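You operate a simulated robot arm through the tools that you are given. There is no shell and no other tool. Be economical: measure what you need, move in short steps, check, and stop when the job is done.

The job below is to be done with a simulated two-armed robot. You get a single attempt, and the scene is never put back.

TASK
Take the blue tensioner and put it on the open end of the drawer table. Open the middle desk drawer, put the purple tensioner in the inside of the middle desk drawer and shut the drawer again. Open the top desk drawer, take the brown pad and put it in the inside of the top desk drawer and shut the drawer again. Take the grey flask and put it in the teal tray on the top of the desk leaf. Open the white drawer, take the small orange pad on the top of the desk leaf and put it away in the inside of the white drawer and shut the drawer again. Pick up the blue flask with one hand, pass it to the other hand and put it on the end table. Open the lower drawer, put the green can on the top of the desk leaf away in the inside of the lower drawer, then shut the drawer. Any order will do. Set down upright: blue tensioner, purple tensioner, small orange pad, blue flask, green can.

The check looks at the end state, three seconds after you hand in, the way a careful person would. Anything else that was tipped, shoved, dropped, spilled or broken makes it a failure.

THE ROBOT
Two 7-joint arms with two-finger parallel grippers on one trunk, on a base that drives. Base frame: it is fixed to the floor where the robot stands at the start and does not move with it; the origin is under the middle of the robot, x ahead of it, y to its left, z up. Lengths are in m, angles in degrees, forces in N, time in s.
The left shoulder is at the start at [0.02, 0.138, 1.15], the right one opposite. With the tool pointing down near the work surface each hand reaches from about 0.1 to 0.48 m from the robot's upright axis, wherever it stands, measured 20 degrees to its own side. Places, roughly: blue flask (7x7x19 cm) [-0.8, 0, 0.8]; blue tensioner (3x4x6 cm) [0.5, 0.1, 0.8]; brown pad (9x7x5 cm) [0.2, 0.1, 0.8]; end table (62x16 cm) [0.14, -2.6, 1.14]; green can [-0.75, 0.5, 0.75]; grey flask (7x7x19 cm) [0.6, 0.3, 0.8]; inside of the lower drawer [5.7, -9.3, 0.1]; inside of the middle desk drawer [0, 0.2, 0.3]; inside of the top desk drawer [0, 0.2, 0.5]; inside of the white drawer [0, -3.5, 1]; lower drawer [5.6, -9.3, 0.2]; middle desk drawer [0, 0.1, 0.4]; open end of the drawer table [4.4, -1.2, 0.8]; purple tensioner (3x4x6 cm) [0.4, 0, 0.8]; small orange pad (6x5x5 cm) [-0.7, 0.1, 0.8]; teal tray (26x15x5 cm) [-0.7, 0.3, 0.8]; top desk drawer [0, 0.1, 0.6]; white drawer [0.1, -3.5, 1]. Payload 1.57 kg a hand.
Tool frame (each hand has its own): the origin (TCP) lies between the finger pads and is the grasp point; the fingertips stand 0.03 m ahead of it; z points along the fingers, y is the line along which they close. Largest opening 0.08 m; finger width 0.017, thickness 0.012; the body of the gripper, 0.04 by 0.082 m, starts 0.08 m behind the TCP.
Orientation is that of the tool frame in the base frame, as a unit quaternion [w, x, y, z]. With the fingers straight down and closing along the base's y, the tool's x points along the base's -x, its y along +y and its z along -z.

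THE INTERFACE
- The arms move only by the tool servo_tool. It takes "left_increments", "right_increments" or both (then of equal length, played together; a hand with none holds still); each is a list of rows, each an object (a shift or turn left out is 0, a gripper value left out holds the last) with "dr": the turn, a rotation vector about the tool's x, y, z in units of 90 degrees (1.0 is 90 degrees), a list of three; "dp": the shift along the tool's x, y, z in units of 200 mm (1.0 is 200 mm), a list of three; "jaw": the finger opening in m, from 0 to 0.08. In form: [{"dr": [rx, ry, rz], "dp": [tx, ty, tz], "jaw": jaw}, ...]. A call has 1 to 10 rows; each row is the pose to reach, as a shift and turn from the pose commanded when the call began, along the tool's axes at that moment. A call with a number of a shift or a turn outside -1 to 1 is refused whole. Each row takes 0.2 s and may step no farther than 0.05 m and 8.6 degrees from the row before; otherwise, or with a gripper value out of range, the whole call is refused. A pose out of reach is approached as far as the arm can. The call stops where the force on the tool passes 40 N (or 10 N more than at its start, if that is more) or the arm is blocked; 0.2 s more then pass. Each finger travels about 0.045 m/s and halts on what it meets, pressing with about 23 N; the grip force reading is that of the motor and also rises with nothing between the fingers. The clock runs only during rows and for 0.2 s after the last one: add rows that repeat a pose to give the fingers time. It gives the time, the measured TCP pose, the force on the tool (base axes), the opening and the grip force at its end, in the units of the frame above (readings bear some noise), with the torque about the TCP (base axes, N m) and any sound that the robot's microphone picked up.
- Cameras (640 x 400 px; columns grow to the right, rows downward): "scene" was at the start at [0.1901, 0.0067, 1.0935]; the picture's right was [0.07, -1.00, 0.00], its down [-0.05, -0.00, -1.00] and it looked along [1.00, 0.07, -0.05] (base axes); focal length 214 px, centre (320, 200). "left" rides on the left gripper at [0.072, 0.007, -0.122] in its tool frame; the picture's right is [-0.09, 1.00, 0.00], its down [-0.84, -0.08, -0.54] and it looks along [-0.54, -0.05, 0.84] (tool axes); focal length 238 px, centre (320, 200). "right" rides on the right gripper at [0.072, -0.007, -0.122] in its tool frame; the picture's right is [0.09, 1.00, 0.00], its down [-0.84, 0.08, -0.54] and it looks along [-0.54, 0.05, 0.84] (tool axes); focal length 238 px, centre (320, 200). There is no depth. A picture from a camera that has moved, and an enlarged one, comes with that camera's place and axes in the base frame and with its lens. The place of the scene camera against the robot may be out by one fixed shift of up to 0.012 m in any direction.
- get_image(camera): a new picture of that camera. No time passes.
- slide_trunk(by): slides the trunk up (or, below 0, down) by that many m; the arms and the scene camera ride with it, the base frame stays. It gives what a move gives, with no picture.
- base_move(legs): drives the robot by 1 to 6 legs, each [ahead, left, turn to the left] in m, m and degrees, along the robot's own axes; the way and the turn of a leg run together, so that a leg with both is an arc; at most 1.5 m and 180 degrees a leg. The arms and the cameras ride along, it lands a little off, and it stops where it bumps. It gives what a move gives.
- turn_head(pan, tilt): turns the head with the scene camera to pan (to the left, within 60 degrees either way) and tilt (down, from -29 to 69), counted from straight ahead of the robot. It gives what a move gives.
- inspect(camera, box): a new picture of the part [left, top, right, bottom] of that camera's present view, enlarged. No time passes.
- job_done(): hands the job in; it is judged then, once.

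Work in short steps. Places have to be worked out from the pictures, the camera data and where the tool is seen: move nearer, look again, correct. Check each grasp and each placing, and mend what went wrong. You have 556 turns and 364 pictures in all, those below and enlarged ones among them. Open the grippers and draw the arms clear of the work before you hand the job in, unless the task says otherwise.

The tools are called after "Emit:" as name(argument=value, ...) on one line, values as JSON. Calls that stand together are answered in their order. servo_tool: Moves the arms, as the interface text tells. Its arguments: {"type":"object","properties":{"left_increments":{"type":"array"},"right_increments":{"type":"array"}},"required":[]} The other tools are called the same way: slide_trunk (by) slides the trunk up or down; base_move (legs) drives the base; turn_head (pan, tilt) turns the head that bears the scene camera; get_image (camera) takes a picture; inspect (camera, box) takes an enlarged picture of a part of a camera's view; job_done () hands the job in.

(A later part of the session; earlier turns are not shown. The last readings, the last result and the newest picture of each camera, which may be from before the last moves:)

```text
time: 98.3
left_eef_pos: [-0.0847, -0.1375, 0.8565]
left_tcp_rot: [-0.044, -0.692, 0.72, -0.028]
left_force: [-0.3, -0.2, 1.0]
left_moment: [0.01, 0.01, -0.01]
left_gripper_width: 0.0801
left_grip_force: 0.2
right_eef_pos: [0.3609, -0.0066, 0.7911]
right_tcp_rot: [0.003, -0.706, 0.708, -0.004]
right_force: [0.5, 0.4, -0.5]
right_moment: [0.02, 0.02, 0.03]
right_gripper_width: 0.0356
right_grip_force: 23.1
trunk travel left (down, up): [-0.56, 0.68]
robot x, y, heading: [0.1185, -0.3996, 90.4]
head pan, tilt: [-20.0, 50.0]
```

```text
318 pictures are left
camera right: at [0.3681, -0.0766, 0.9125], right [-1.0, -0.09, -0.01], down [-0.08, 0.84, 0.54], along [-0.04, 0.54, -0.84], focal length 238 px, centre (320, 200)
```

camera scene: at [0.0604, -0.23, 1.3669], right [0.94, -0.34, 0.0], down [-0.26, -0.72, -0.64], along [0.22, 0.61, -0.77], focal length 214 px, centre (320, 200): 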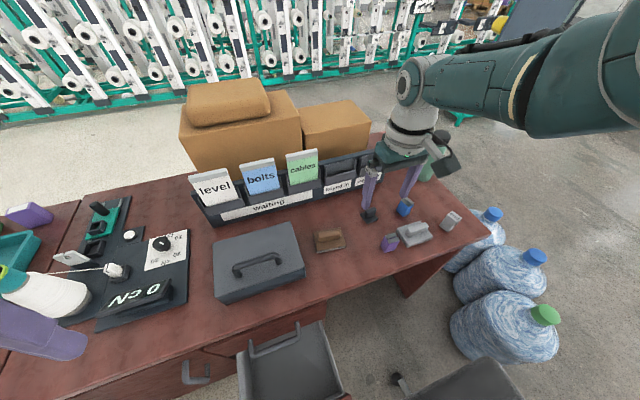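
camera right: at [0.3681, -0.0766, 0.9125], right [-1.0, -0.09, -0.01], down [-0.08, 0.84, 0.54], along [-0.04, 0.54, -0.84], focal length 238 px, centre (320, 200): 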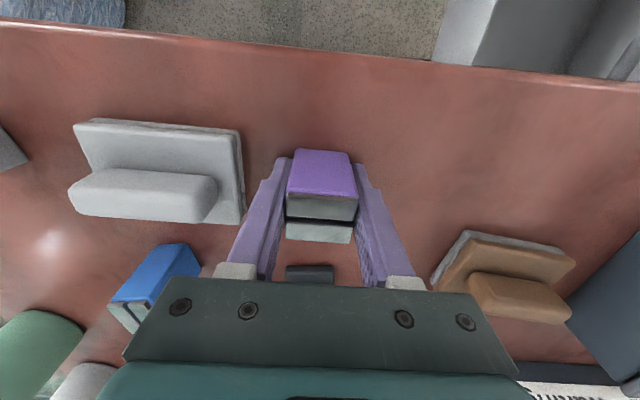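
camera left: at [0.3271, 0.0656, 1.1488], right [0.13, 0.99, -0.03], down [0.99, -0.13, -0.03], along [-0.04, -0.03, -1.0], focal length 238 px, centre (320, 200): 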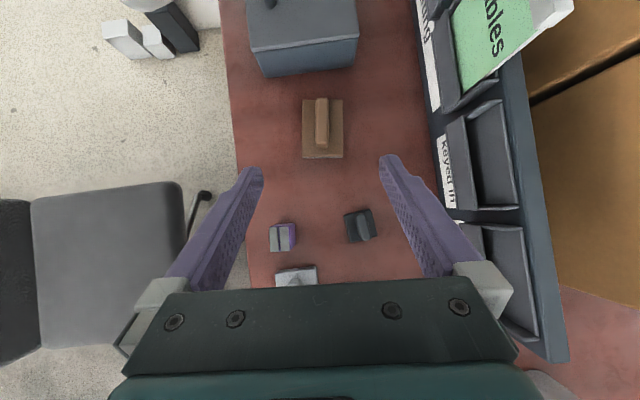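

Held firmly at 36 mm. Raise and drive to in front of the open drawer.

Emit:
slide_trunk(by=0.25)

Emit:
get_image(camera="right")

Emit:
base_move(legs=[[-0.2, 0, 0], [0, 0.39, 0]])

Emit:
turn_head(pan=-10, tilt=65)

Emit:
get_image(camera="scene")

```text
time: 100.9
left_eef_pos: [-0.0846, -0.137, 1.107]
left_tcp_rot: [-0.045, -0.692, 0.72, -0.028]
left_force: [-0.6, -0.1, -0.1]
left_moment: [0.02, 0.0, 0.02]
left_gripper_width: 0.0799
left_grip_force: 0.0
right_eef_pos: [0.3617, -0.0062, 1.0399]
right_tcp_rot: [0.003, -0.706, 0.708, -0.005]
right_force: [0.6, 1.2, -0.8]
right_moment: [0.0, 0.01, -0.02]
right_gripper_width: 0.0354
right_grip_force: 22.9
trunk travel left (down, up): [-0.81, 0.43]
robot x, y, heading: [0.1214, -0.4032, 90.6]
head pan, tilt: [-20.0, 50.0]
```

```text
317 pictures are left
camera right: at [0.3681, -0.0767, 1.1624], right [-1.0, -0.09, -0.01], down [-0.08, 0.84, 0.54], along [-0.04, 0.54, -0.84], focal length 238 px, centre (320, 200)
```

right: 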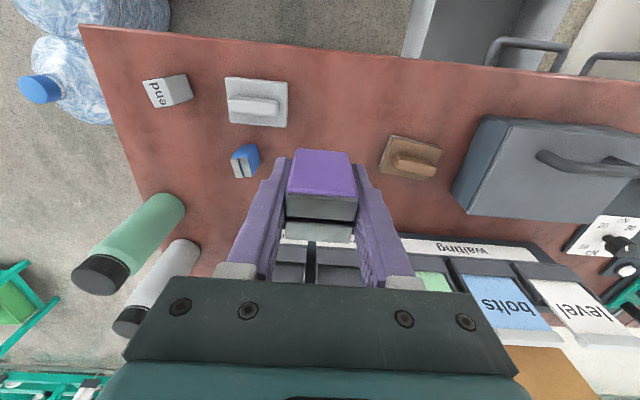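

```text
time: 104.5
left_eef_pos: [-0.4769, -0.3401, 1.1058]
left_tcp_rot: [-0.045, -0.693, 0.719, -0.029]
left_force: [0.7, 0.2, 0.5]
left_moment: [-0.01, 0.04, 0.0]
left_gripper_width: 0.0802
left_grip_force: 0.1
right_eef_pos: [-0.0326, -0.2073, 1.0411]
right_tcp_rot: [-0.003, 0.708, -0.706, 0.004]
right_force: [0.0, 0.3, -0.7]
right_moment: [0.02, -0.02, 0.0]
right_gripper_width: 0.0355
right_grip_force: 22.9
trunk travel left (down, up): [-0.81, 0.43]
robot x, y, heading: [-0.2705, -0.6046, 90.7]
head pan, tilt: [-20.0, 50.0]
```

```text
time: 105.3
left_eef_pos: [-0.4768, -0.3394, 1.1063]
left_tcp_rot: [-0.045, -0.693, 0.719, -0.029]
left_force: [0.0, 0.0, -0.3]
left_moment: [-0.01, -0.01, -0.03]
left_gripper_width: 0.0801
left_grip_force: 0.1
right_eef_pos: [-0.032, -0.2062, 1.0412]
right_tcp_rot: [-0.002, 0.707, -0.707, 0.005]
right_force: [0.0, -0.4, -0.6]
right_moment: [-0.01, 0.0, -0.01]
right_gripper_width: 0.0355
right_grip_force: 22.9
trunk travel left (down, up): [-0.81, 0.43]
robot x, y, heading: [-0.272, -0.6034, 90.7]
head pan, tilt: [-10.0, 65.0]
```

```text
316 pictures are left
camera scene: at [-0.2617, -0.4438, 1.2868], right [0.99, -0.16, 0.0], down [-0.15, -0.89, -0.42], along [0.07, 0.42, -0.91], focal length 214 px, centre (320, 200)
```

scene: 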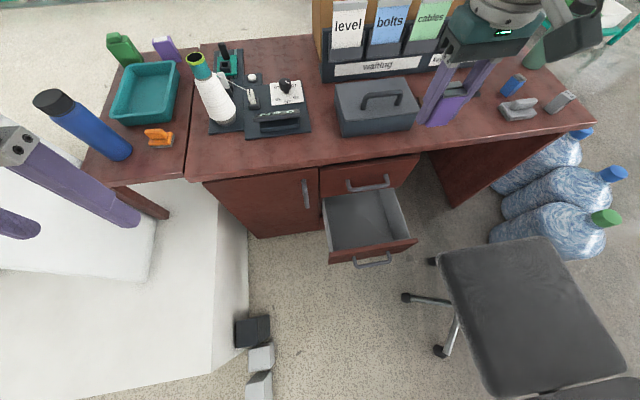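

The open drawer interior is centred near (−0.036, −0.2). To keep the hand camera clear of the drawer front, I roll the right hand 90° again before lowering.

Emit:
servo_tool(right_increments=[{"dr": [0, 0, 0.09]}, {"dr": [0, 0, 0.18]}, {"dr": [0, 0, 0.27]}, {"dr": [0, 0, 0.36]}, {"dr": [0, 0, 0.45]}, {"dr": [0, 0, 0.54]}, {"dr": [0, 0, 0.63]}, {"dr": [0, 0, 0.72]}, {"dr": [0, 0, 0.81]}, {"dr": [0, 0, 0.9]}])

Emit:
servo_tool(right_increments=[{"dr": [0, 0, 0.05], "dp": [0, -0.05, 0]}, {"dr": [0, 0, 0.095], "dp": [0, -0.07, 0]}])

Emit:
slide_trunk(by=-0.4)

Emit:
get_image(camera="right")

Emit:
get_image(camera="scene")

```text
time: 107.5
left_eef_pos: [-0.4762, -0.3401, 1.1062]
left_tcp_rot: [-0.044, -0.693, 0.719, -0.028]
left_force: [0.0, -0.8, -0.5]
left_moment: [0.0, 0.01, -0.03]
left_gripper_width: 0.0801
left_grip_force: 0.1
right_eef_pos: [-0.0314, -0.2069, 1.0417]
right_tcp_rot: [0.005, -0.077, 0.997, -0.001]
right_force: [0.0, 0.1, -0.8]
right_moment: [0.0, 0.02, 0.03]
right_gripper_width: 0.0358
right_grip_force: 23.3
trunk travel left (down, up): [-0.81, 0.43]
robot x, y, heading: [-0.2696, -0.6002, 90.7]
head pan, tilt: [-10.0, 65.0]
```

```text
time: 108.1
left_eef_pos: [-0.4768, -0.3403, 1.1065]
left_tcp_rot: [-0.043, -0.693, 0.719, -0.028]
left_force: [-0.6, -0.2, 0.0]
left_moment: [0.01, -0.01, 0.0]
left_gripper_width: 0.0797
left_grip_force: 0.2
right_eef_pos: [-0.0296, -0.2211, 1.0408]
right_tcp_rot: [0.005, -0.005, 1.0, -0.002]
right_force: [0.5, -0.8, -0.6]
right_moment: [0.0, -0.04, -0.01]
right_gripper_width: 0.0354
right_grip_force: 23.4
trunk travel left (down, up): [-0.81, 0.43]
robot x, y, heading: [-0.2709, -0.6047, 90.6]
head pan, tilt: [-10.0, 65.0]
```

```text
time: 111.9
left_eef_pos: [-0.4756, -0.3401, 0.7057]
left_tcp_rot: [-0.044, -0.693, 0.719, -0.028]
left_force: [-0.2, 0.3, -0.4]
left_moment: [0.02, -0.01, -0.02]
left_gripper_width: 0.08
left_grip_force: 0.0
right_eef_pos: [-0.0292, -0.2221, 0.6426]
right_tcp_rot: [0.005, -0.006, 1.0, -0.001]
right_force: [-0.7, -0.1, -1.1]
right_moment: [0.0, -0.02, 0.0]
right_gripper_width: 0.0355
right_grip_force: 22.9
trunk travel left (down, up): [-0.41, 0.83]
robot x, y, heading: [-0.2732, -0.5998, 90.7]
head pan, tilt: [-10.0, 65.0]
```

```text
315 pictures are left
camera right: at [-0.1009, -0.2273, 0.7624], right [-0.1, 0.99, 0.0], down [0.83, 0.09, 0.55], along [0.55, 0.05, -0.83], focal length 238 px, centre (320, 200)
```

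right: 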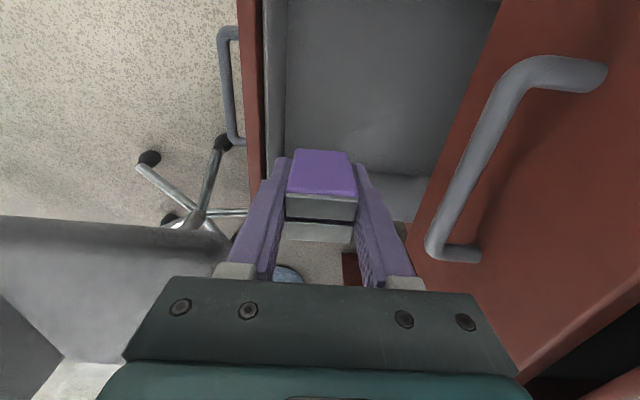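

```text
314 pictures are left
camera scene: at [-0.2617, -0.4439, 0.8868], right [0.99, -0.16, 0.0], down [-0.15, -0.89, -0.42], along [0.07, 0.42, -0.91], focal length 214 px, centre (320, 200)
```

scene: 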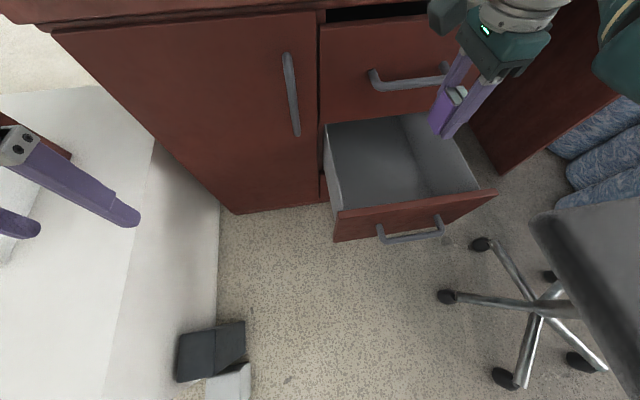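

The object is above the drawer interior, clear of front wall and top handle. Lower 20 cm.

Emit:
slide_trunk(by=-0.2)

Emit:
get_image(camera="right")

Emit:
get_image(camera="scene")

```text
time: 114.1
left_eef_pos: [-0.4768, -0.3405, 0.5057]
left_tcp_rot: [-0.044, -0.693, 0.719, -0.028]
left_force: [0.4, -0.1, 0.5]
left_moment: [0.01, 0.02, 0.0]
left_gripper_width: 0.08
left_grip_force: 0.2
right_eef_pos: [-0.0309, -0.2214, 0.4412]
right_tcp_rot: [0.005, -0.005, 1.0, -0.001]
right_force: [0.1, 0.0, -1.4]
right_moment: [-0.01, 0.03, 0.0]
right_gripper_width: 0.0355
right_grip_force: 23.0
trunk travel left (down, up): [-0.21, 1.03]
robot x, y, heading: [-0.2668, -0.6036, 90.3]
head pan, tilt: [-10.0, 65.0]
```

```text
313 pictures are left
camera right: at [-0.1009, -0.2273, 0.5624], right [-0.1, 0.99, 0.0], down [0.83, 0.09, 0.55], along [0.55, 0.05, -0.83], focal length 238 px, centre (320, 200)
```

right: 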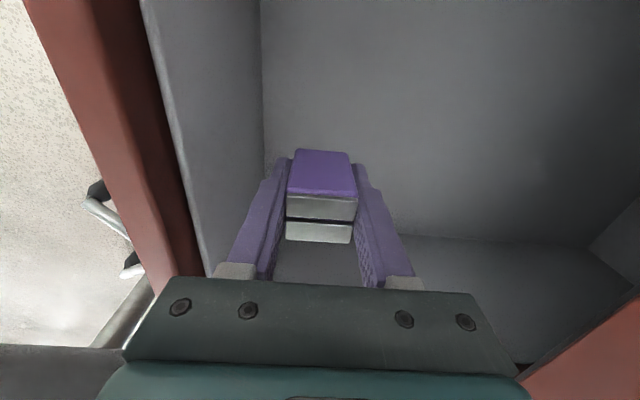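

```text
312 pictures are left
camera scene: at [-0.2617, -0.4439, 0.6868], right [0.99, -0.16, 0.0], down [-0.15, -0.89, -0.42], along [0.07, 0.42, -0.91], focal length 214 px, centre (320, 200)
```

scene: 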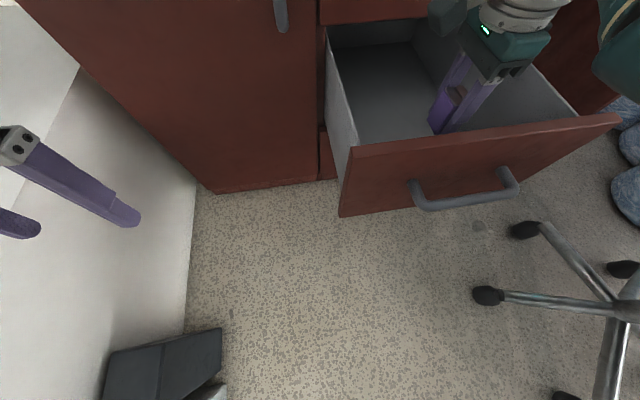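

Drawer floor estimated at z≈0.31–0.335; object bottom at ≈0.40. Lower 5 cm, then feel down in small steps.

Emit:
slide_trunk(by=-0.05)

Emit:
servo_tool(right_increments=[{"dp": [0, 0, 0.025]}, {"dp": [0, 0, 0.05]}])

Emit:
get_image(camera="right")

```text
time: 115.0
left_eef_pos: [-0.4757, -0.3383, 0.4553]
left_tcp_rot: [-0.044, -0.694, 0.719, -0.028]
left_force: [0.7, -0.6, -0.4]
left_moment: [0.0, -0.04, -0.03]
left_gripper_width: 0.0798
left_grip_force: 0.1
right_eef_pos: [-0.0297, -0.2213, 0.3918]
right_tcp_rot: [0.005, -0.005, 1.0, -0.001]
right_force: [-0.6, 0.3, -0.6]
right_moment: [0.04, -0.05, 0.02]
right_gripper_width: 0.0355
right_grip_force: 23.3
trunk travel left (down, up): [-0.16, 1.08]
robot x, y, heading: [-0.2701, -0.6049, 90.6]
head pan, tilt: [-10.0, 65.0]
```

```text
time: 115.6
left_eef_pos: [-0.4761, -0.3398, 0.4563]
left_tcp_rot: [-0.044, -0.694, 0.718, -0.028]
left_force: [1.0, -0.6, 0.5]
left_moment: [-0.01, -0.02, 0.0]
left_gripper_width: 0.0801
left_grip_force: 0.1
right_eef_pos: [-0.0299, -0.2203, 0.3828]
right_tcp_rot: [0.005, -0.004, 1.0, -0.002]
right_force: [0.5, -0.8, -0.3]
right_moment: [0.0, -0.05, 0.0]
right_gripper_width: 0.0356
right_grip_force: 23.1
trunk travel left (down, up): [-0.16, 1.08]
robot x, y, heading: [-0.2679, -0.6042, 90.7]
head pan, tilt: [-10.0, 65.0]
```

```text
311 pictures are left
camera right: at [-0.1006, -0.2266, 0.5033], right [-0.1, 0.99, 0.0], down [0.83, 0.09, 0.55], along [0.55, 0.05, -0.83], focal length 238 px, centre (320, 200)
```

right: 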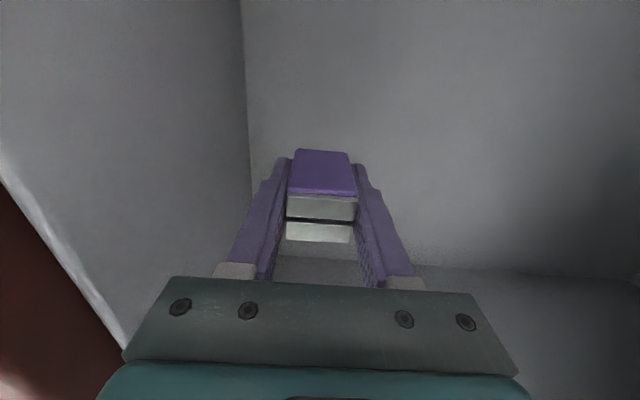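

Two views give the floor at z≈0.29. Step down 3 cm more, watching force.

Emit:
servo_tool(right_increments=[{"dp": [0, 0, 0.05]}, {"dp": [0, 0, 0.1]}, {"dp": [0, 0, 0.15]}])

Emit:
servo_tool(right_increments=[{"dp": [0, 0, 0.02]}, {"dp": [0, 0, 0.04]}])

```text
time: 116.4
left_eef_pos: [-0.4762, -0.3405, 0.4553]
left_tcp_rot: [-0.044, -0.693, 0.719, -0.028]
left_force: [0.0, -0.6, -0.3]
left_moment: [-0.01, 0.01, -0.02]
left_gripper_width: 0.0802
left_grip_force: 0.1
right_eef_pos: [-0.0292, -0.2192, 0.3525]
right_tcp_rot: [0.006, -0.005, 1.0, -0.001]
right_force: [0.0, -0.1, -0.7]
right_moment: [-0.02, 0.01, -0.04]
right_gripper_width: 0.0355
right_grip_force: 23.5
trunk travel left (down, up): [-0.16, 1.08]
robot x, y, heading: [-0.274, -0.604, 90.8]
head pan, tilt: [-10.0, 65.0]
```

```text
time: 117.0
left_eef_pos: [-0.4761, -0.3396, 0.4567]
left_tcp_rot: [-0.044, -0.693, 0.719, -0.028]
left_force: [0.1, 0.6, -0.7]
left_moment: [0.0, 0.01, -0.03]
left_gripper_width: 0.0801
left_grip_force: 0.1
right_eef_pos: [-0.0292, -0.222, 0.3441]
right_tcp_rot: [0.005, -0.004, 1.0, -0.001]
right_force: [-0.5, 0.4, -1.4]
right_moment: [-0.01, 0.01, 0.01]
right_gripper_width: 0.0359
right_grip_force: 22.9
trunk travel left (down, up): [-0.16, 1.08]
robot x, y, heading: [-0.2714, -0.6035, 90.9]
head pan, tilt: [-10.0, 65.0]
```

Still no contact (z 0.344). Continue in small steps.

Emit:
servo_tool(right_increments=[{"dp": [0, 0, 0.02]}, {"dp": [0, 0, 0.04]}])

Emit:
servo_tool(right_increments=[{"dp": [0, 0, 0.02]}, {"dp": [0, 0, 0.035]}])

Emit:
get_image(camera="right")

```text
time: 117.6
left_eef_pos: [-0.4767, -0.3409, 0.4555]
left_tcp_rot: [-0.044, -0.694, 0.718, -0.028]
left_force: [0.8, -0.5, 0.8]
left_moment: [0.01, 0.0, 0.01]
left_gripper_width: 0.0799
left_grip_force: 0.0
right_eef_pos: [-0.0299, -0.2218, 0.3368]
right_tcp_rot: [0.005, -0.004, 1.0, -0.001]
right_force: [0.6, -0.5, -1.1]
right_moment: [-0.01, -0.01, 0.02]
right_gripper_width: 0.0358
right_grip_force: 23.5
trunk travel left (down, up): [-0.16, 1.08]
robot x, y, heading: [-0.2691, -0.6028, 90.7]
head pan, tilt: [-10.0, 65.0]
```

```text
time: 118.2
left_eef_pos: [-0.4766, -0.3394, 0.4564]
left_tcp_rot: [-0.045, -0.693, 0.719, -0.028]
left_force: [0.4, -1.3, 0.8]
left_moment: [-0.02, 0.0, 0.0]
left_gripper_width: 0.0799
left_grip_force: 0.1
right_eef_pos: [-0.0303, -0.2212, 0.3277]
right_tcp_rot: [0.005, -0.005, 1.0, -0.001]
right_force: [0.0, -0.5, 0.4]
right_moment: [0.02, 0.05, 0.0]
right_gripper_width: 0.0358
right_grip_force: 22.7
trunk travel left (down, up): [-0.16, 1.08]
robot x, y, heading: [-0.2711, -0.6048, 91.1]
head pan, tilt: [-10.0, 65.0]
```

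```text
310 pictures are left
camera right: at [-0.1009, -0.2275, 0.4486], right [-0.1, 0.99, 0.0], down [0.83, 0.09, 0.55], along [0.55, 0.05, -0.83], focal length 238 px, centre (320, 200)
```

right: 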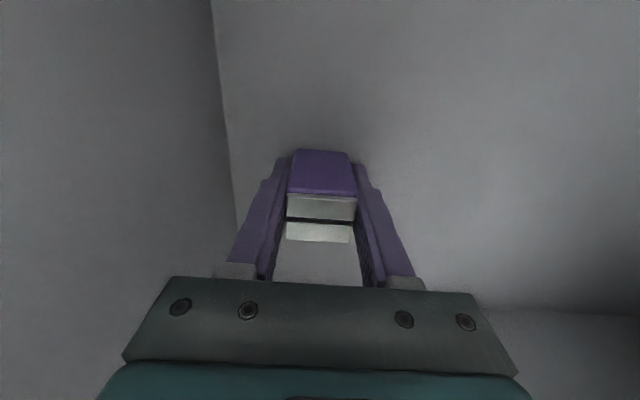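

Very near the floor. One more 4 mm step.

Emit:
servo_tool(right_increments=[{"dp": [0, 0, 0.02]}, {"dp": [0, 0, 0.02]}])

```text
time: 118.8
left_eef_pos: [-0.4753, -0.3371, 0.4571]
left_tcp_rot: [-0.043, -0.694, 0.719, -0.028]
left_force: [0.2, -0.4, -0.2]
left_moment: [0.01, 0.03, 0.03]
left_gripper_width: 0.0802
left_grip_force: 0.0
right_eef_pos: [-0.0296, -0.216, 0.3263]
right_tcp_rot: [0.005, -0.004, 1.0, 0.001]
right_force: [-5.0, 0.5, 27.9]
right_moment: [-0.31, 0.51, -0.07]
right_gripper_width: 0.0356
right_grip_force: 23.4
trunk travel left (down, up): [-0.16, 1.08]
robot x, y, heading: [-0.268, -0.6047, 90.8]
head pan, tilt: [-10.0, 65.0]
```

Contact (28 N). Ease 3 mm up, open, and look.

Emit:
servo_tool(right_increments=[{"dp": [0, 0, -0.017]}, {"dp": [0, 0, -0.017], "jaw": 0.05}, {"dp": [0, 0, -0.017], "jaw": 0.055}, {"dp": [0, 0, -0.017], "jaw": 0.055}])

Emit:
get_image(camera="right")

```text
time: 119.8
left_eef_pos: [-0.4758, -0.3397, 0.4567]
left_tcp_rot: [-0.044, -0.693, 0.719, -0.029]
left_force: [-0.1, 0.2, 0.0]
left_moment: [0.0, 0.01, 0.02]
left_gripper_width: 0.08
left_grip_force: 0.0
right_eef_pos: [-0.0295, -0.221, 0.3276]
right_tcp_rot: [0.005, -0.006, 1.0, -0.002]
right_force: [0.2, -0.7, 0.3]
right_moment: [-0.02, 0.03, 0.0]
right_gripper_width: 0.055
right_grip_force: 0.1
trunk travel left (down, up): [-0.16, 1.08]
robot x, y, heading: [-0.2716, -0.6028, 90.6]
head pan, tilt: [-10.0, 65.0]
```

```text
309 pictures are left
camera right: at [-0.1012, -0.2276, 0.4488], right [-0.1, 0.99, 0.0], down [0.83, 0.09, 0.55], along [0.55, 0.05, -0.83], focal length 238 px, centre (320, 200)
```

right: 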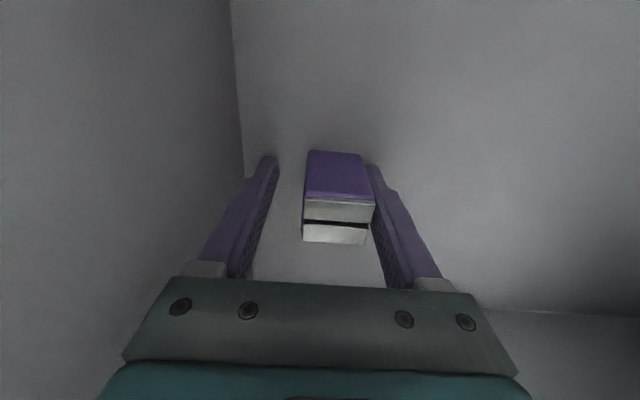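

Released; it stands upright, near the right finger. Shift 6 mm to centre, then raise straight up.

Emit:
servo_tool(right_increments=[{"dp": [0, 0.03, 0]}, {"dp": [0, 0.03, 0]}])

Emit:
slide_trunk(by=0.25)

Emit:
get_image(camera="right")

```text
time: 120.4
left_eef_pos: [-0.477, -0.3406, 0.4572]
left_tcp_rot: [-0.045, -0.693, 0.719, -0.028]
left_force: [0.8, 0.4, -1.1]
left_moment: [0.0, -0.01, 0.0]
left_gripper_width: 0.0801
left_grip_force: 0.1
right_eef_pos: [-0.0311, -0.2149, 0.3288]
right_tcp_rot: [0.005, -0.005, 1.0, -0.002]
right_force: [0.0, -0.8, -0.5]
right_moment: [0.03, -0.01, 0.0]
right_gripper_width: 0.0551
right_grip_force: 0.0
trunk travel left (down, up): [-0.16, 1.08]
robot x, y, heading: [-0.2698, -0.6021, 90.8]
head pan, tilt: [-10.0, 65.0]
```

```text
time: 123.0
left_eef_pos: [-0.476, -0.3391, 0.7068]
left_tcp_rot: [-0.045, -0.693, 0.719, -0.028]
left_force: [-0.6, -0.5, 0.4]
left_moment: [-0.02, 0.0, -0.02]
left_gripper_width: 0.0798
left_grip_force: 0.1
right_eef_pos: [-0.0305, -0.2151, 0.5786]
right_tcp_rot: [0.006, -0.005, 1.0, -0.002]
right_force: [0.5, 0.3, 0.4]
right_moment: [-0.01, 0.0, -0.01]
right_gripper_width: 0.0549
right_grip_force: 0.2
trunk travel left (down, up): [-0.41, 0.83]
robot x, y, heading: [-0.2679, -0.6023, 90.9]
head pan, tilt: [-10.0, 65.0]
```

```text
308 pictures are left
camera right: at [-0.1018, -0.2214, 0.6997], right [-0.1, 0.99, 0.0], down [0.83, 0.09, 0.55], along [0.55, 0.05, -0.83], focal length 238 px, centre (320, 200)
```

right: 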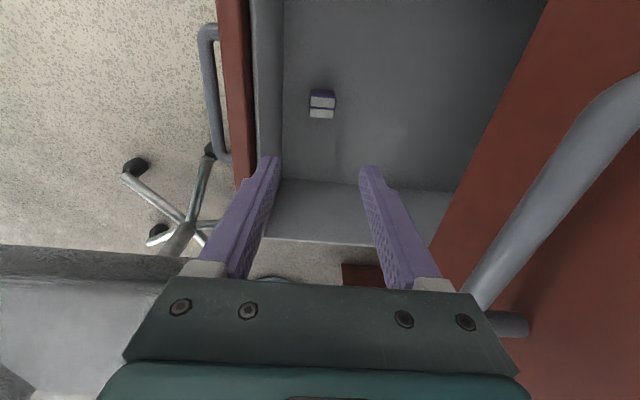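

The purple tensioner stands upright in the drawer. Back off, pitch the hand forward with closed fingers, to push the drawer shut on its front face.

Emit:
base_move(legs=[[-0.25, 0, 0]])

Emit:
servo_tool(right_increments=[{"dr": [-0.08, 0, 0], "jaw": 0.0}, {"dr": [-0.16, 0, 0]}, {"dr": [-0.24, 0, 0]}, {"dr": [-0.32, 0, 0]}, {"dr": [-0.4, 0, 0]}, {"dr": [-0.48, 0, 0]}, {"dr": [-0.56, 0, 0]}, {"dr": [-0.64, 0, 0]}, {"dr": [-0.7, 0, 0]}])

Emit:
slide_trunk(by=-0.11)

Emit:
get_image(camera="right")

```text
time: 124.8
left_eef_pos: [-0.4736, -0.5872, 0.706]
left_tcp_rot: [-0.045, -0.694, 0.718, -0.028]
left_force: [0.6, -0.2, -0.4]
left_moment: [0.02, -0.03, -0.01]
left_gripper_width: 0.0799
left_grip_force: 0.0
right_eef_pos: [-0.0285, -0.4618, 0.5796]
right_tcp_rot: [0.005, -0.005, 1.0, -0.001]
right_force: [-1.0, -0.3, -0.4]
right_moment: [0.03, 0.0, 0.02]
right_gripper_width: 0.0551
right_grip_force: 0.0
trunk travel left (down, up): [-0.41, 0.83]
robot x, y, heading: [-0.2683, -0.8518, 90.9]
head pan, tilt: [-10.0, 65.0]
```

```text
time: 126.8
left_eef_pos: [-0.4722, -0.5875, 0.706]
left_tcp_rot: [-0.045, -0.694, 0.718, -0.028]
left_force: [-0.6, -0.2, -0.1]
left_moment: [-0.02, 0.0, -0.01]
left_gripper_width: 0.0804
left_grip_force: 0.0
right_eef_pos: [-0.0264, -0.4632, 0.5788]
right_tcp_rot: [0.003, -0.008, 0.854, 0.521]
right_force: [0.1, -0.5, 0.9]
right_moment: [-0.03, -0.02, 0.02]
right_gripper_width: 0.0
right_grip_force: 20.8
trunk travel left (down, up): [-0.41, 0.83]
robot x, y, heading: [-0.264, -0.8493, 90.6]
head pan, tilt: [-10.0, 65.0]
```

```text
time: 128.2
left_eef_pos: [-0.4728, -0.5863, 0.5964]
left_tcp_rot: [-0.044, -0.694, 0.718, -0.028]
left_force: [1.0, -0.6, -1.1]
left_moment: [0.02, 0.0, -0.02]
left_gripper_width: 0.0802
left_grip_force: 0.0
right_eef_pos: [-0.028, -0.4621, 0.4683]
right_tcp_rot: [0.002, -0.007, 0.854, 0.521]
right_force: [0.0, -0.6, 1.1]
right_moment: [-0.04, 0.02, 0.04]
right_gripper_width: 0.0
right_grip_force: 21.0
trunk travel left (down, up): [-0.3, 0.94]
robot x, y, heading: [-0.266, -0.8511, 90.7]
head pan, tilt: [-10.0, 65.0]
```

```text
307 pictures are left
camera right: at [-0.0975, -0.5733, 0.5177], right [-0.11, 0.45, 0.88], down [0.84, -0.44, 0.33], along [0.53, 0.78, -0.33], focal length 238 px, centre (320, 200)
```

right: 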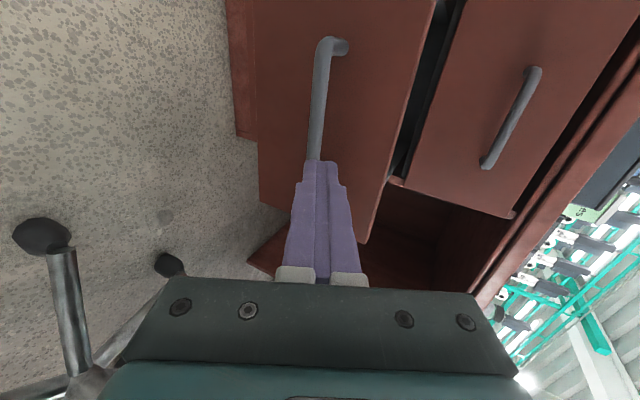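

Fingertips at z≈0.455, above the bar and below the panel's top edge. Drive forward to meet and push it.

Emit:
base_move(legs=[[0.1, 0, 0]])

Emit:
get_image(camera="right")

```text
time: 129.4
left_eef_pos: [-0.4743, -0.4884, 0.5963]
left_tcp_rot: [-0.044, -0.694, 0.718, -0.027]
left_force: [0.1, 0.4, -0.4]
left_moment: [-0.01, 0.01, 0.01]
left_gripper_width: 0.0799
left_grip_force: 0.1
right_eef_pos: [-0.0304, -0.364, 0.4692]
right_tcp_rot: [0.002, -0.007, 0.854, 0.521]
right_force: [0.4, 0.6, -0.2]
right_moment: [-0.04, -0.01, 0.01]
right_gripper_width: 0.0002
right_grip_force: 21.3
trunk travel left (down, up): [-0.3, 0.94]
robot x, y, heading: [-0.2668, -0.753, 90.9]
head pan, tilt: [-10.0, 65.0]
```

```text
306 pictures are left
camera right: at [-0.0989, -0.475, 0.5174], right [-0.11, 0.45, 0.88], down [0.84, -0.44, 0.33], along [0.53, 0.78, -0.33], focal length 238 px, centre (320, 200)
```

right: 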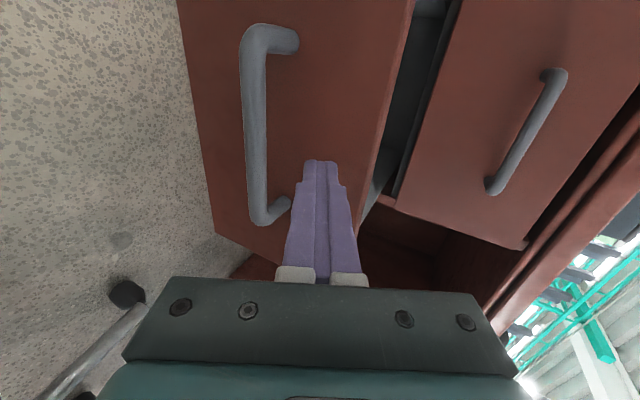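

Good line-up between bar and top edge. Push on, 14 cm then check.

Emit:
base_move(legs=[[0.07, 0, 0], [0.07, 0, 0]])

Emit:
get_image(camera="right")

```text
time: 131.0
left_eef_pos: [-0.4761, -0.3487, 0.5977]
left_tcp_rot: [-0.044, -0.693, 0.719, -0.028]
left_force: [0.3, 0.1, 1.0]
left_moment: [0.0, -0.02, 0.0]
left_gripper_width: 0.08
left_grip_force: 0.0
right_eef_pos: [-0.03, -0.223, 0.4693]
right_tcp_rot: [0.001, -0.007, 0.854, 0.52]
right_force: [1.1, 0.7, 0.1]
right_moment: [-0.05, -0.02, 0.02]
right_gripper_width: 0.0001
right_grip_force: 21.0
trunk travel left (down, up): [-0.3, 0.94]
robot x, y, heading: [-0.2679, -0.6127, 90.7]
head pan, tilt: [-10.0, 65.0]
```

```text
305 pictures are left
camera right: at [-0.1005, -0.3354, 0.5174], right [-0.11, 0.45, 0.88], down [0.84, -0.44, 0.33], along [0.54, 0.78, -0.33], focal length 238 px, centre (320, 200)
```

right: 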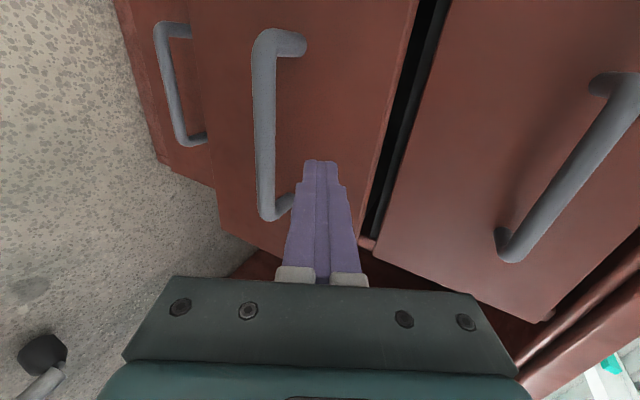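

It's moving smoothly. Push the remaining ~11 cm.

Emit:
base_move(legs=[[0.06, 0, 0], [0.04, 0, 0]])

Emit:
get_image(camera="right")

```text
time: 132.4
left_eef_pos: [-0.4781, -0.2489, 0.5953]
left_tcp_rot: [-0.044, -0.694, 0.718, -0.029]
left_force: [-0.1, 0.3, -0.6]
left_moment: [0.04, -0.01, 0.01]
left_gripper_width: 0.0802
left_grip_force: 0.1
right_eef_pos: [-0.0336, -0.1234, 0.4669]
right_tcp_rot: [0.002, -0.008, 0.854, 0.521]
right_force: [-0.4, 0.5, 0.3]
right_moment: [-0.02, 0.0, -0.02]
right_gripper_width: 0.0
right_grip_force: 21.0
trunk travel left (down, up): [-0.3, 0.94]
robot x, y, heading: [-0.2714, -0.509, 91.0]
head pan, tilt: [-10.0, 65.0]
```

```text
304 pictures are left
camera right: at [-0.1023, -0.2352, 0.5171], right [-0.11, 0.46, 0.88], down [0.84, -0.44, 0.33], along [0.53, 0.78, -0.34], focal length 238 px, centre (320, 200)
```

right: 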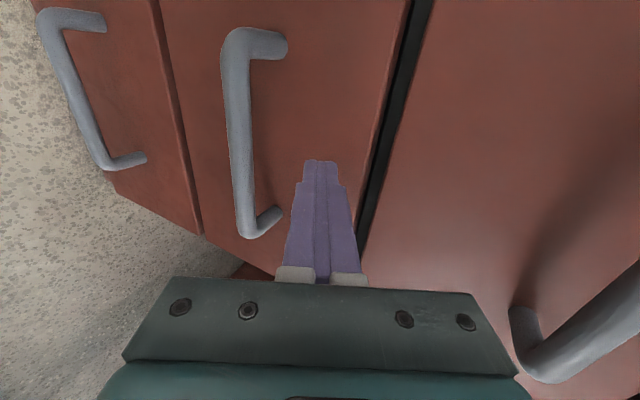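

Almost flush. Push a final 2 cm gently.

Emit:
base_move(legs=[[0.02, 0, 0]])

Emit:
get_image(camera="right")

```text
time: 133.4
left_eef_pos: [-0.478, -0.2306, 0.5956]
left_tcp_rot: [-0.045, -0.694, 0.718, -0.03]
left_force: [0.0, 0.6, 0.1]
left_moment: [0.04, -0.03, 0.0]
left_gripper_width: 0.08
left_grip_force: 0.0
right_eef_pos: [-0.0333, -0.1069, 0.4685]
right_tcp_rot: [0.002, -0.008, 0.854, 0.521]
right_force: [0.3, -6.4, 4.6]
right_moment: [0.13, -0.03, -0.07]
right_gripper_width: 0.0
right_grip_force: 21.2
trunk travel left (down, up): [-0.3, 0.94]
robot x, y, heading: [-0.273, -0.4893, 90.8]
head pan, tilt: [-10.0, 65.0]
stopped in leg 1: the force on the tool passed its limit at 73 N (the readings are from after the stop); the commanded pose is now the measured one
```

```text
303 pictures are left
camera right: at [-0.1028, -0.2188, 0.5167], right [-0.11, 0.46, 0.88], down [0.84, -0.44, 0.33], along [0.54, 0.77, -0.34], focal length 238 px, centre (320, 200)
```

right: 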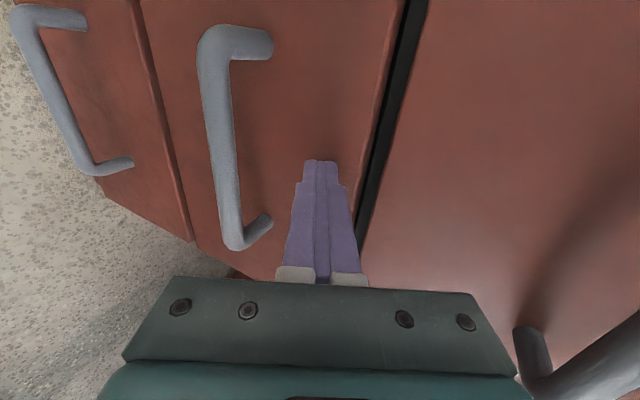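

The middle drawer is shut. Back off and raise to the top drawer's handle.

Emit:
base_move(legs=[[-0.11, 0, 0]])

Emit:
slide_trunk(by=0.2)

Emit:
servo_tool(right_increments=[{"jaw": 0.045}, {"jaw": 0.045}, {"jaw": 0.045}, {"jaw": 0.045}])

Emit:
get_image(camera="right")

```text
time: 134.6
left_eef_pos: [-0.4773, -0.3374, 0.5965]
left_tcp_rot: [-0.043, -0.695, 0.718, -0.029]
left_force: [-0.8, 0.7, -0.3]
left_moment: [0.0, 0.03, -0.04]
left_gripper_width: 0.0796
left_grip_force: 0.1
right_eef_pos: [-0.0338, -0.2134, 0.4688]
right_tcp_rot: [0.001, -0.008, 0.854, 0.521]
right_force: [-0.4, -0.4, 0.0]
right_moment: [0.03, -0.01, 0.0]
right_gripper_width: 0.0
right_grip_force: 21.2
trunk travel left (down, up): [-0.3, 0.94]
robot x, y, heading: [-0.2701, -0.603, 90.9]
head pan, tilt: [-10.0, 65.0]
```

```text
time: 136.7
left_eef_pos: [-0.4778, -0.3379, 0.7976]
left_tcp_rot: [-0.044, -0.694, 0.718, -0.028]
left_force: [0.0, -0.4, 0.1]
left_moment: [0.0, 0.0, 0.0]
left_gripper_width: 0.0802
left_grip_force: 0.0
right_eef_pos: [-0.0332, -0.2152, 0.6686]
right_tcp_rot: [0.001, -0.008, 0.854, 0.521]
right_force: [0.3, -0.7, -1.0]
right_moment: [-0.01, -0.02, -0.03]
right_gripper_width: 0.0
right_grip_force: 21.3
trunk travel left (down, up): [-0.5, 0.74]
robot x, y, heading: [-0.2716, -0.6032, 91.0]
head pan, tilt: [-10.0, 65.0]
```

```text
time: 137.7
left_eef_pos: [-0.4769, -0.3366, 0.7981]
left_tcp_rot: [-0.044, -0.695, 0.717, -0.029]
left_force: [-0.3, -0.9, 0.1]
left_moment: [-0.02, 0.02, -0.03]
left_gripper_width: 0.08
left_grip_force: 0.1
right_eef_pos: [-0.0322, -0.2138, 0.6686]
right_tcp_rot: [0.001, -0.009, 0.853, 0.521]
right_force: [0.3, -0.7, 0.0]
right_moment: [0.04, -0.03, 0.01]
right_gripper_width: 0.0449
right_grip_force: 0.1
trunk travel left (down, up): [-0.5, 0.74]
robot x, y, heading: [-0.2649, -0.6034, 90.9]
head pan, tilt: [-10.0, 65.0]
```

```text
302 pictures are left
camera right: at [-0.1019, -0.325, 0.7173], right [-0.11, 0.45, 0.88], down [0.84, -0.44, 0.33], along [0.53, 0.78, -0.33], focal length 238 px, centre (320, 200)
```

right: 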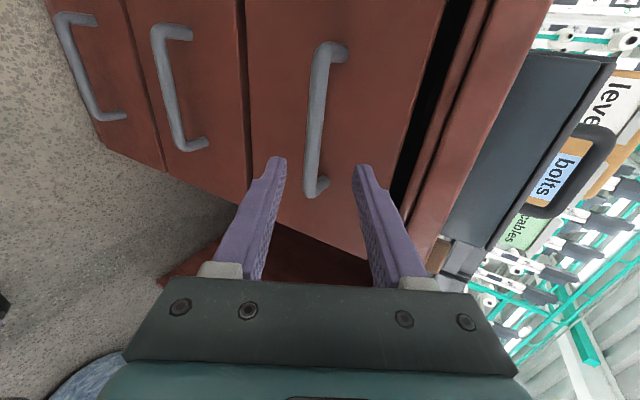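

The top bar is at z≈0.618. Align and drive on to grip it.

Emit:
slide_trunk(by=-0.045)

Emit:
base_move(legs=[[0.075, 0, 0]])

Emit:
get_image(camera="right")

```text
time: 138.6
left_eef_pos: [-0.4772, -0.3376, 0.7514]
left_tcp_rot: [-0.044, -0.694, 0.718, -0.028]
left_force: [-0.4, 0.1, -0.3]
left_moment: [-0.03, 0.0, -0.01]
left_gripper_width: 0.08
left_grip_force: 0.1
right_eef_pos: [-0.0327, -0.2137, 0.6223]
right_tcp_rot: [0.001, -0.008, 0.854, 0.521]
right_force: [-0.2, -0.6, 0.2]
right_moment: [0.02, 0.01, 0.02]
right_gripper_width: 0.0449
right_grip_force: 0.1
trunk travel left (down, up): [-0.455, 0.785]
robot x, y, heading: [-0.2698, -0.5991, 90.9]
head pan, tilt: [-10.0, 65.0]
```

```text
time: 139.7
left_eef_pos: [-0.4795, -0.2616, 0.7507]
left_tcp_rot: [-0.044, -0.696, 0.716, -0.029]
left_force: [-0.5, -0.2, 0.5]
left_moment: [0.01, -0.02, -0.02]
left_gripper_width: 0.0802
left_grip_force: 0.0
right_eef_pos: [-0.0342, -0.1367, 0.6238]
right_tcp_rot: [0.001, -0.009, 0.854, 0.521]
right_force: [0.5, -0.5, 0.2]
right_moment: [-0.04, -0.02, 0.0]
right_gripper_width: 0.0451
right_grip_force: 0.1
trunk travel left (down, up): [-0.455, 0.785]
robot x, y, heading: [-0.2706, -0.523, 91.1]
head pan, tilt: [-10.0, 65.0]
```

```text
301 pictures are left
camera right: at [-0.1035, -0.2488, 0.6723], right [-0.11, 0.45, 0.88], down [0.84, -0.44, 0.33], along [0.53, 0.78, -0.33], focal length 238 px, centre (320, 200)
```

right: 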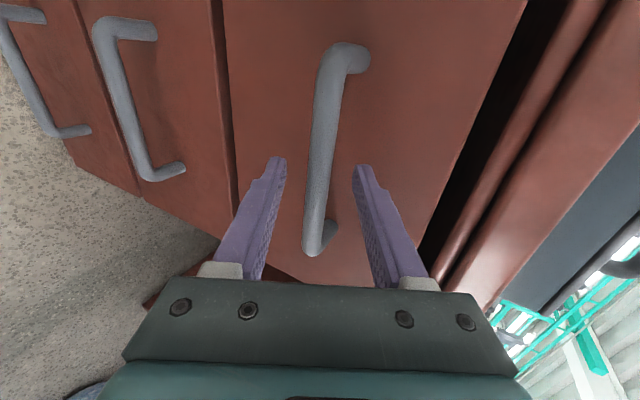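

Bar centred between the fingers. Grip and pull back 23 cm.

Emit:
servo_tool(right_increments=[{"jaw": 0.0}, {"jaw": 0.0}, {"jaw": 0.0}, {"jaw": 0.0}, {"jaw": 0.0}])

Emit:
base_move(legs=[[-0.12, 0, 0], [-0.11, 0, 0]])

Emit:
get_image(camera="right")

Emit:
get_image(camera="scene")

```text
time: 140.8
left_eef_pos: [-0.4795, -0.2625, 0.7514]
left_tcp_rot: [-0.044, -0.695, 0.717, -0.028]
left_force: [-0.2, 0.6, 1.0]
left_moment: [-0.01, 0.0, 0.01]
left_gripper_width: 0.0798
left_grip_force: 0.1
right_eef_pos: [-0.0338, -0.1375, 0.623]
right_tcp_rot: [0.0, -0.009, 0.854, 0.521]
right_force: [0.4, -1.6, 2.9]
right_moment: [0.08, 0.42, -0.15]
right_gripper_width: 0.016
right_grip_force: 31.7
trunk travel left (down, up): [-0.455, 0.785]
robot x, y, heading: [-0.2733, -0.5239, 90.9]
head pan, tilt: [-10.0, 65.0]
```

```text
time: 142.9
left_eef_pos: [-0.4768, -0.4902, 0.7515]
left_tcp_rot: [-0.045, -0.696, 0.716, -0.026]
left_force: [-0.1, -0.4, 0.9]
left_moment: [0.01, -0.03, -0.05]
left_gripper_width: 0.0803
left_grip_force: 0.0
right_eef_pos: [-0.0351, -0.3628, 0.6226]
right_tcp_rot: [-0.001, -0.01, 0.853, 0.522]
right_force: [-9.4, 0.7, 9.5]
right_moment: [0.21, 0.38, -0.03]
right_gripper_width: 0.0158
right_grip_force: 31.5
trunk travel left (down, up): [-0.455, 0.785]
robot x, y, heading: [-0.2656, -0.7494, 91.2]
head pan, tilt: [-10.0, 65.0]
```

```text
300 pictures are left
camera right: at [-0.1028, -0.4748, 0.6724], right [-0.11, 0.45, 0.89], down [0.84, -0.43, 0.32], along [0.53, 0.78, -0.34], focal length 238 px, centre (320, 200)
```

right: 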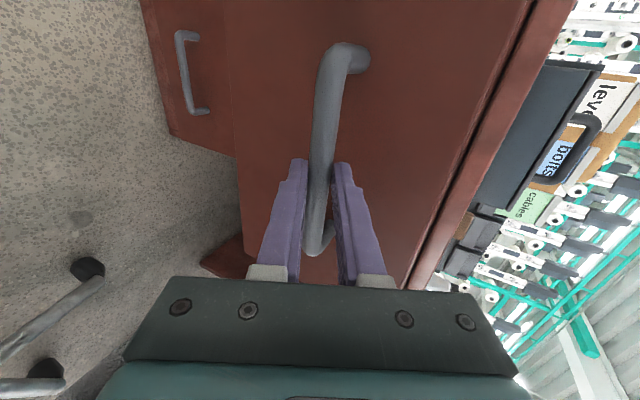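

```text
299 pictures are left
camera scene: at [-0.2619, -0.5916, 0.9318], right [0.99, -0.15, 0.0], down [-0.14, -0.9, -0.42], along [0.06, 0.42, -0.91], focal length 214 px, centre (320, 200)
```

scene: 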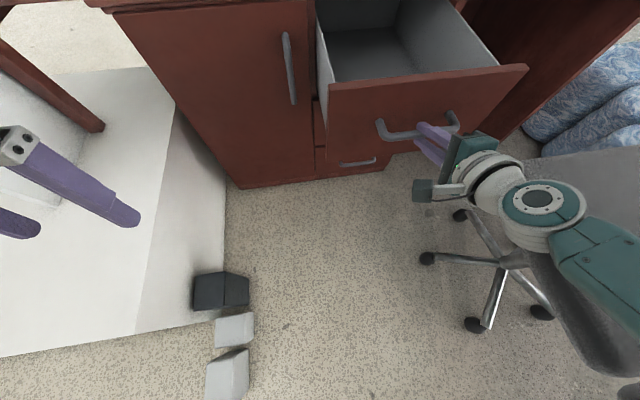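

Top drawer is open. Release, back off, raise, and un-pitch the hand (keep it rolled: its closing direction suits the brown pad's grip).

Emit:
servo_tool(right_increments=[{"jaw": 0.045}, {"jaw": 0.045}, {"jaw": 0.045}, {"jaw": 0.045}])

Emit:
base_move(legs=[[-0.1, 0, 0]])

Emit:
slide_trunk(by=0.4)

Emit:
servo_tool(right_increments=[{"dr": [0.08, 0, 0], "jaw": 0.08}, {"dr": [0.16, 0, 0]}, {"dr": [0.24, 0, 0]}, {"dr": [0.32, 0, 0]}, {"dr": [0.4, 0, 0]}, {"dr": [0.48, 0, 0]}, {"dr": [0.56, 0, 0]}, {"dr": [0.64, 0, 0]}, {"dr": [0.697, 0, 0]}])

Emit:
get_image(camera="scene")

```text
time: 143.9
left_eef_pos: [-0.4751, -0.491, 0.7514]
left_tcp_rot: [-0.045, -0.696, 0.716, -0.029]
left_force: [0.6, 0.1, -0.1]
left_moment: [-0.01, -0.02, -0.08]
left_gripper_width: 0.0799
left_grip_force: 0.0
right_eef_pos: [-0.032, -0.3641, 0.6228]
right_tcp_rot: [-0.001, -0.01, 0.853, 0.521]
right_force: [1.3, -0.6, -0.1]
right_moment: [-0.03, 0.0, 0.01]
right_gripper_width: 0.0448
right_grip_force: 0.3
trunk travel left (down, up): [-0.455, 0.785]
robot x, y, heading: [-0.2626, -0.7534, 91.1]
head pan, tilt: [-10.0, 65.0]
```

```text
time: 145.0
left_eef_pos: [-0.4719, -0.5895, 0.7508]
left_tcp_rot: [-0.044, -0.695, 0.717, -0.029]
left_force: [-0.2, 0.5, -0.3]
left_moment: [-0.04, 0.0, -0.01]
left_gripper_width: 0.0801
left_grip_force: 0.1
right_eef_pos: [-0.0294, -0.464, 0.6234]
right_tcp_rot: [0.0, -0.009, 0.853, 0.521]
right_force: [0.4, 0.0, 1.0]
right_moment: [0.03, -0.02, -0.01]
right_gripper_width: 0.0449
right_grip_force: 0.1
trunk travel left (down, up): [-0.455, 0.785]
robot x, y, heading: [-0.2635, -0.8506, 91.1]
head pan, tilt: [-10.0, 65.0]
```

```text
time: 148.8
left_eef_pos: [-0.4743, -0.5885, 1.1515]
left_tcp_rot: [-0.044, -0.695, 0.717, -0.028]
left_force: [0.3, 0.5, -0.2]
left_moment: [-0.02, -0.02, -0.03]
left_gripper_width: 0.0797
left_grip_force: 0.1
right_eef_pos: [-0.0299, -0.4634, 1.0239]
right_tcp_rot: [0.001, -0.008, 0.853, 0.522]
right_force: [1.1, -0.8, -0.6]
right_moment: [0.0, -0.01, 0.02]
right_gripper_width: 0.045
right_grip_force: 0.0
trunk travel left (down, up): [-0.855, 0.385]
robot x, y, heading: [-0.264, -0.8502, 91.0]
head pan, tilt: [-10.0, 65.0]
```

```text
time: 150.8
left_eef_pos: [-0.473, -0.5891, 1.1508]
left_tcp_rot: [-0.043, -0.695, 0.717, -0.028]
left_force: [0.7, 0.7, -0.6]
left_moment: [0.0, 0.01, -0.02]
left_gripper_width: 0.08
left_grip_force: 0.0
right_eef_pos: [-0.029, -0.464, 1.0247]
right_tcp_rot: [0.005, -0.007, 1.0, 0.0]
right_force: [-0.2, -0.3, 0.0]
right_moment: [0.0, 0.03, -0.02]
right_gripper_width: 0.08
right_grip_force: 0.1
trunk travel left (down, up): [-0.855, 0.385]
robot x, y, heading: [-0.2638, -0.8504, 90.9]
head pan, tilt: [-10.0, 65.0]
```

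```text
298 pictures are left
camera scene: at [-0.2577, -0.6918, 1.3317], right [0.99, -0.16, 0.0], down [-0.14, -0.9, -0.42], along [0.07, 0.42, -0.91], focal length 214 px, centre (320, 200)
```

scene: 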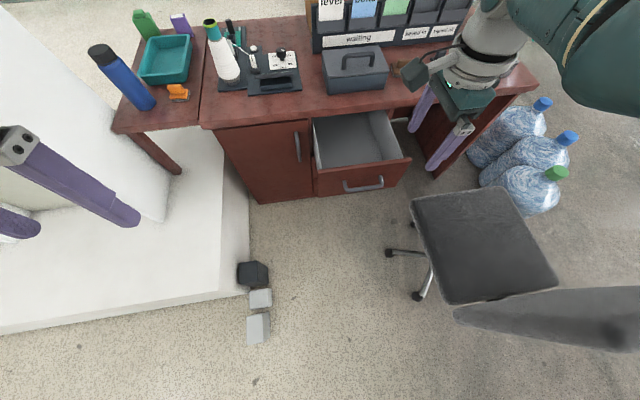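

Drive so the right hand is over the brown pad.

Emit:
base_move(legs=[[0.45, 0, 0], [0, -0.235, -0.5], [0.085, 0, 0]])

Emit:
get_image(camera="right")

```text
time: 155.6
left_eef_pos: [-0.2429, -0.0509, 1.1513]
left_tcp_rot: [-0.045, -0.694, 0.718, -0.029]
left_force: [0.2, -0.4, 0.3]
left_moment: [-0.02, 0.0, -0.02]
left_gripper_width: 0.0801
left_grip_force: 0.2
right_eef_pos: [0.201, 0.0734, 1.0239]
right_tcp_rot: [0.005, -0.006, 1.0, 0.001]
right_force: [0.1, -0.3, -0.2]
right_moment: [-0.01, -0.02, 0.02]
right_gripper_width: 0.0798
right_grip_force: 0.1
trunk travel left (down, up): [-0.855, 0.385]
robot x, y, heading: [-0.0342, -0.3143, 91.0]
head pan, tilt: [-10.0, 65.0]
```

```text
297 pictures are left
camera right: at [0.1303, 0.0663, 1.1444], right [-0.1, 0.99, 0.0], down [0.83, 0.09, 0.55], along [0.55, 0.06, -0.84], focal length 238 px, centre (320, 200)
```

right: 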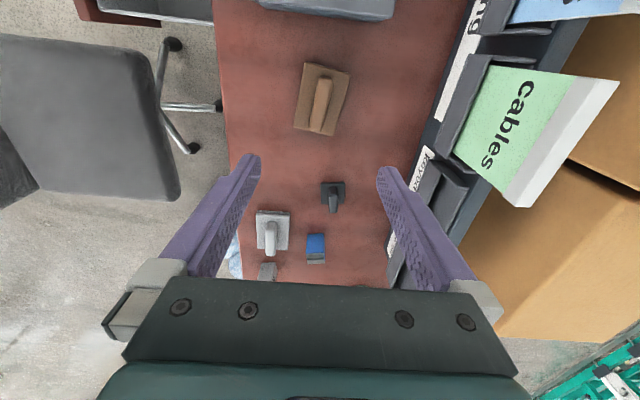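

The pad's knob is centred under the hand, near (0.203, 0.076). Lower 15 cm and look closer.

Emit:
slide_trunk(by=-0.15)

Emit:
get_image(camera="right")

Emit:
get_image(camera="scene")

```text
time: 157.4
left_eef_pos: [-0.2412, -0.0512, 1.0013]
left_tcp_rot: [-0.044, -0.695, 0.717, -0.029]
left_force: [-0.6, 0.7, -0.7]
left_moment: [0.0, 0.03, -0.01]
left_gripper_width: 0.0801
left_grip_force: 0.1
right_eef_pos: [0.2017, 0.0729, 0.8738]
right_tcp_rot: [0.005, -0.006, 1.0, 0.001]
right_force: [-0.7, -0.2, -0.3]
right_moment: [0.02, 0.0, -0.01]
right_gripper_width: 0.0798
right_grip_force: 0.0
trunk travel left (down, up): [-0.705, 0.535]
robot x, y, heading: [-0.0341, -0.3121, 91.2]
head pan, tilt: [-10.0, 65.0]
```

```text
296 pictures are left
camera right: at [0.1303, 0.0664, 0.9944], right [-0.1, 0.99, 0.0], down [0.83, 0.09, 0.55], along [0.55, 0.06, -0.84], focal length 238 px, centre (320, 200)
```

right: 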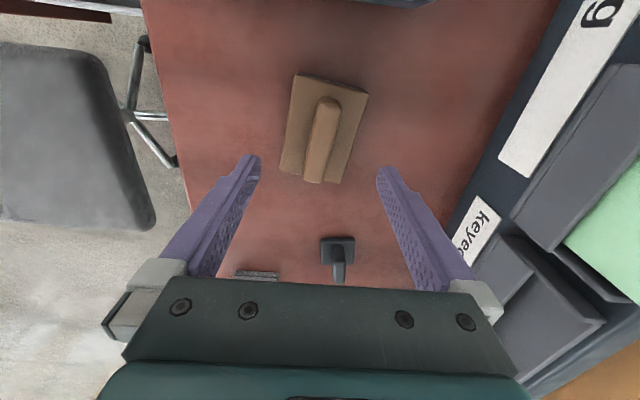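

```text
295 pictures are left
camera scene: at [-0.0275, -0.1542, 1.1818], right [0.99, -0.16, 0.0], down [-0.14, -0.89, -0.42], along [0.07, 0.42, -0.91], focal length 214 px, centre (320, 200)
```

scene: 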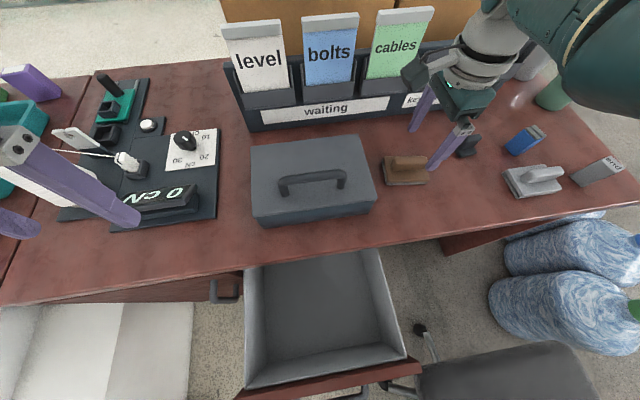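

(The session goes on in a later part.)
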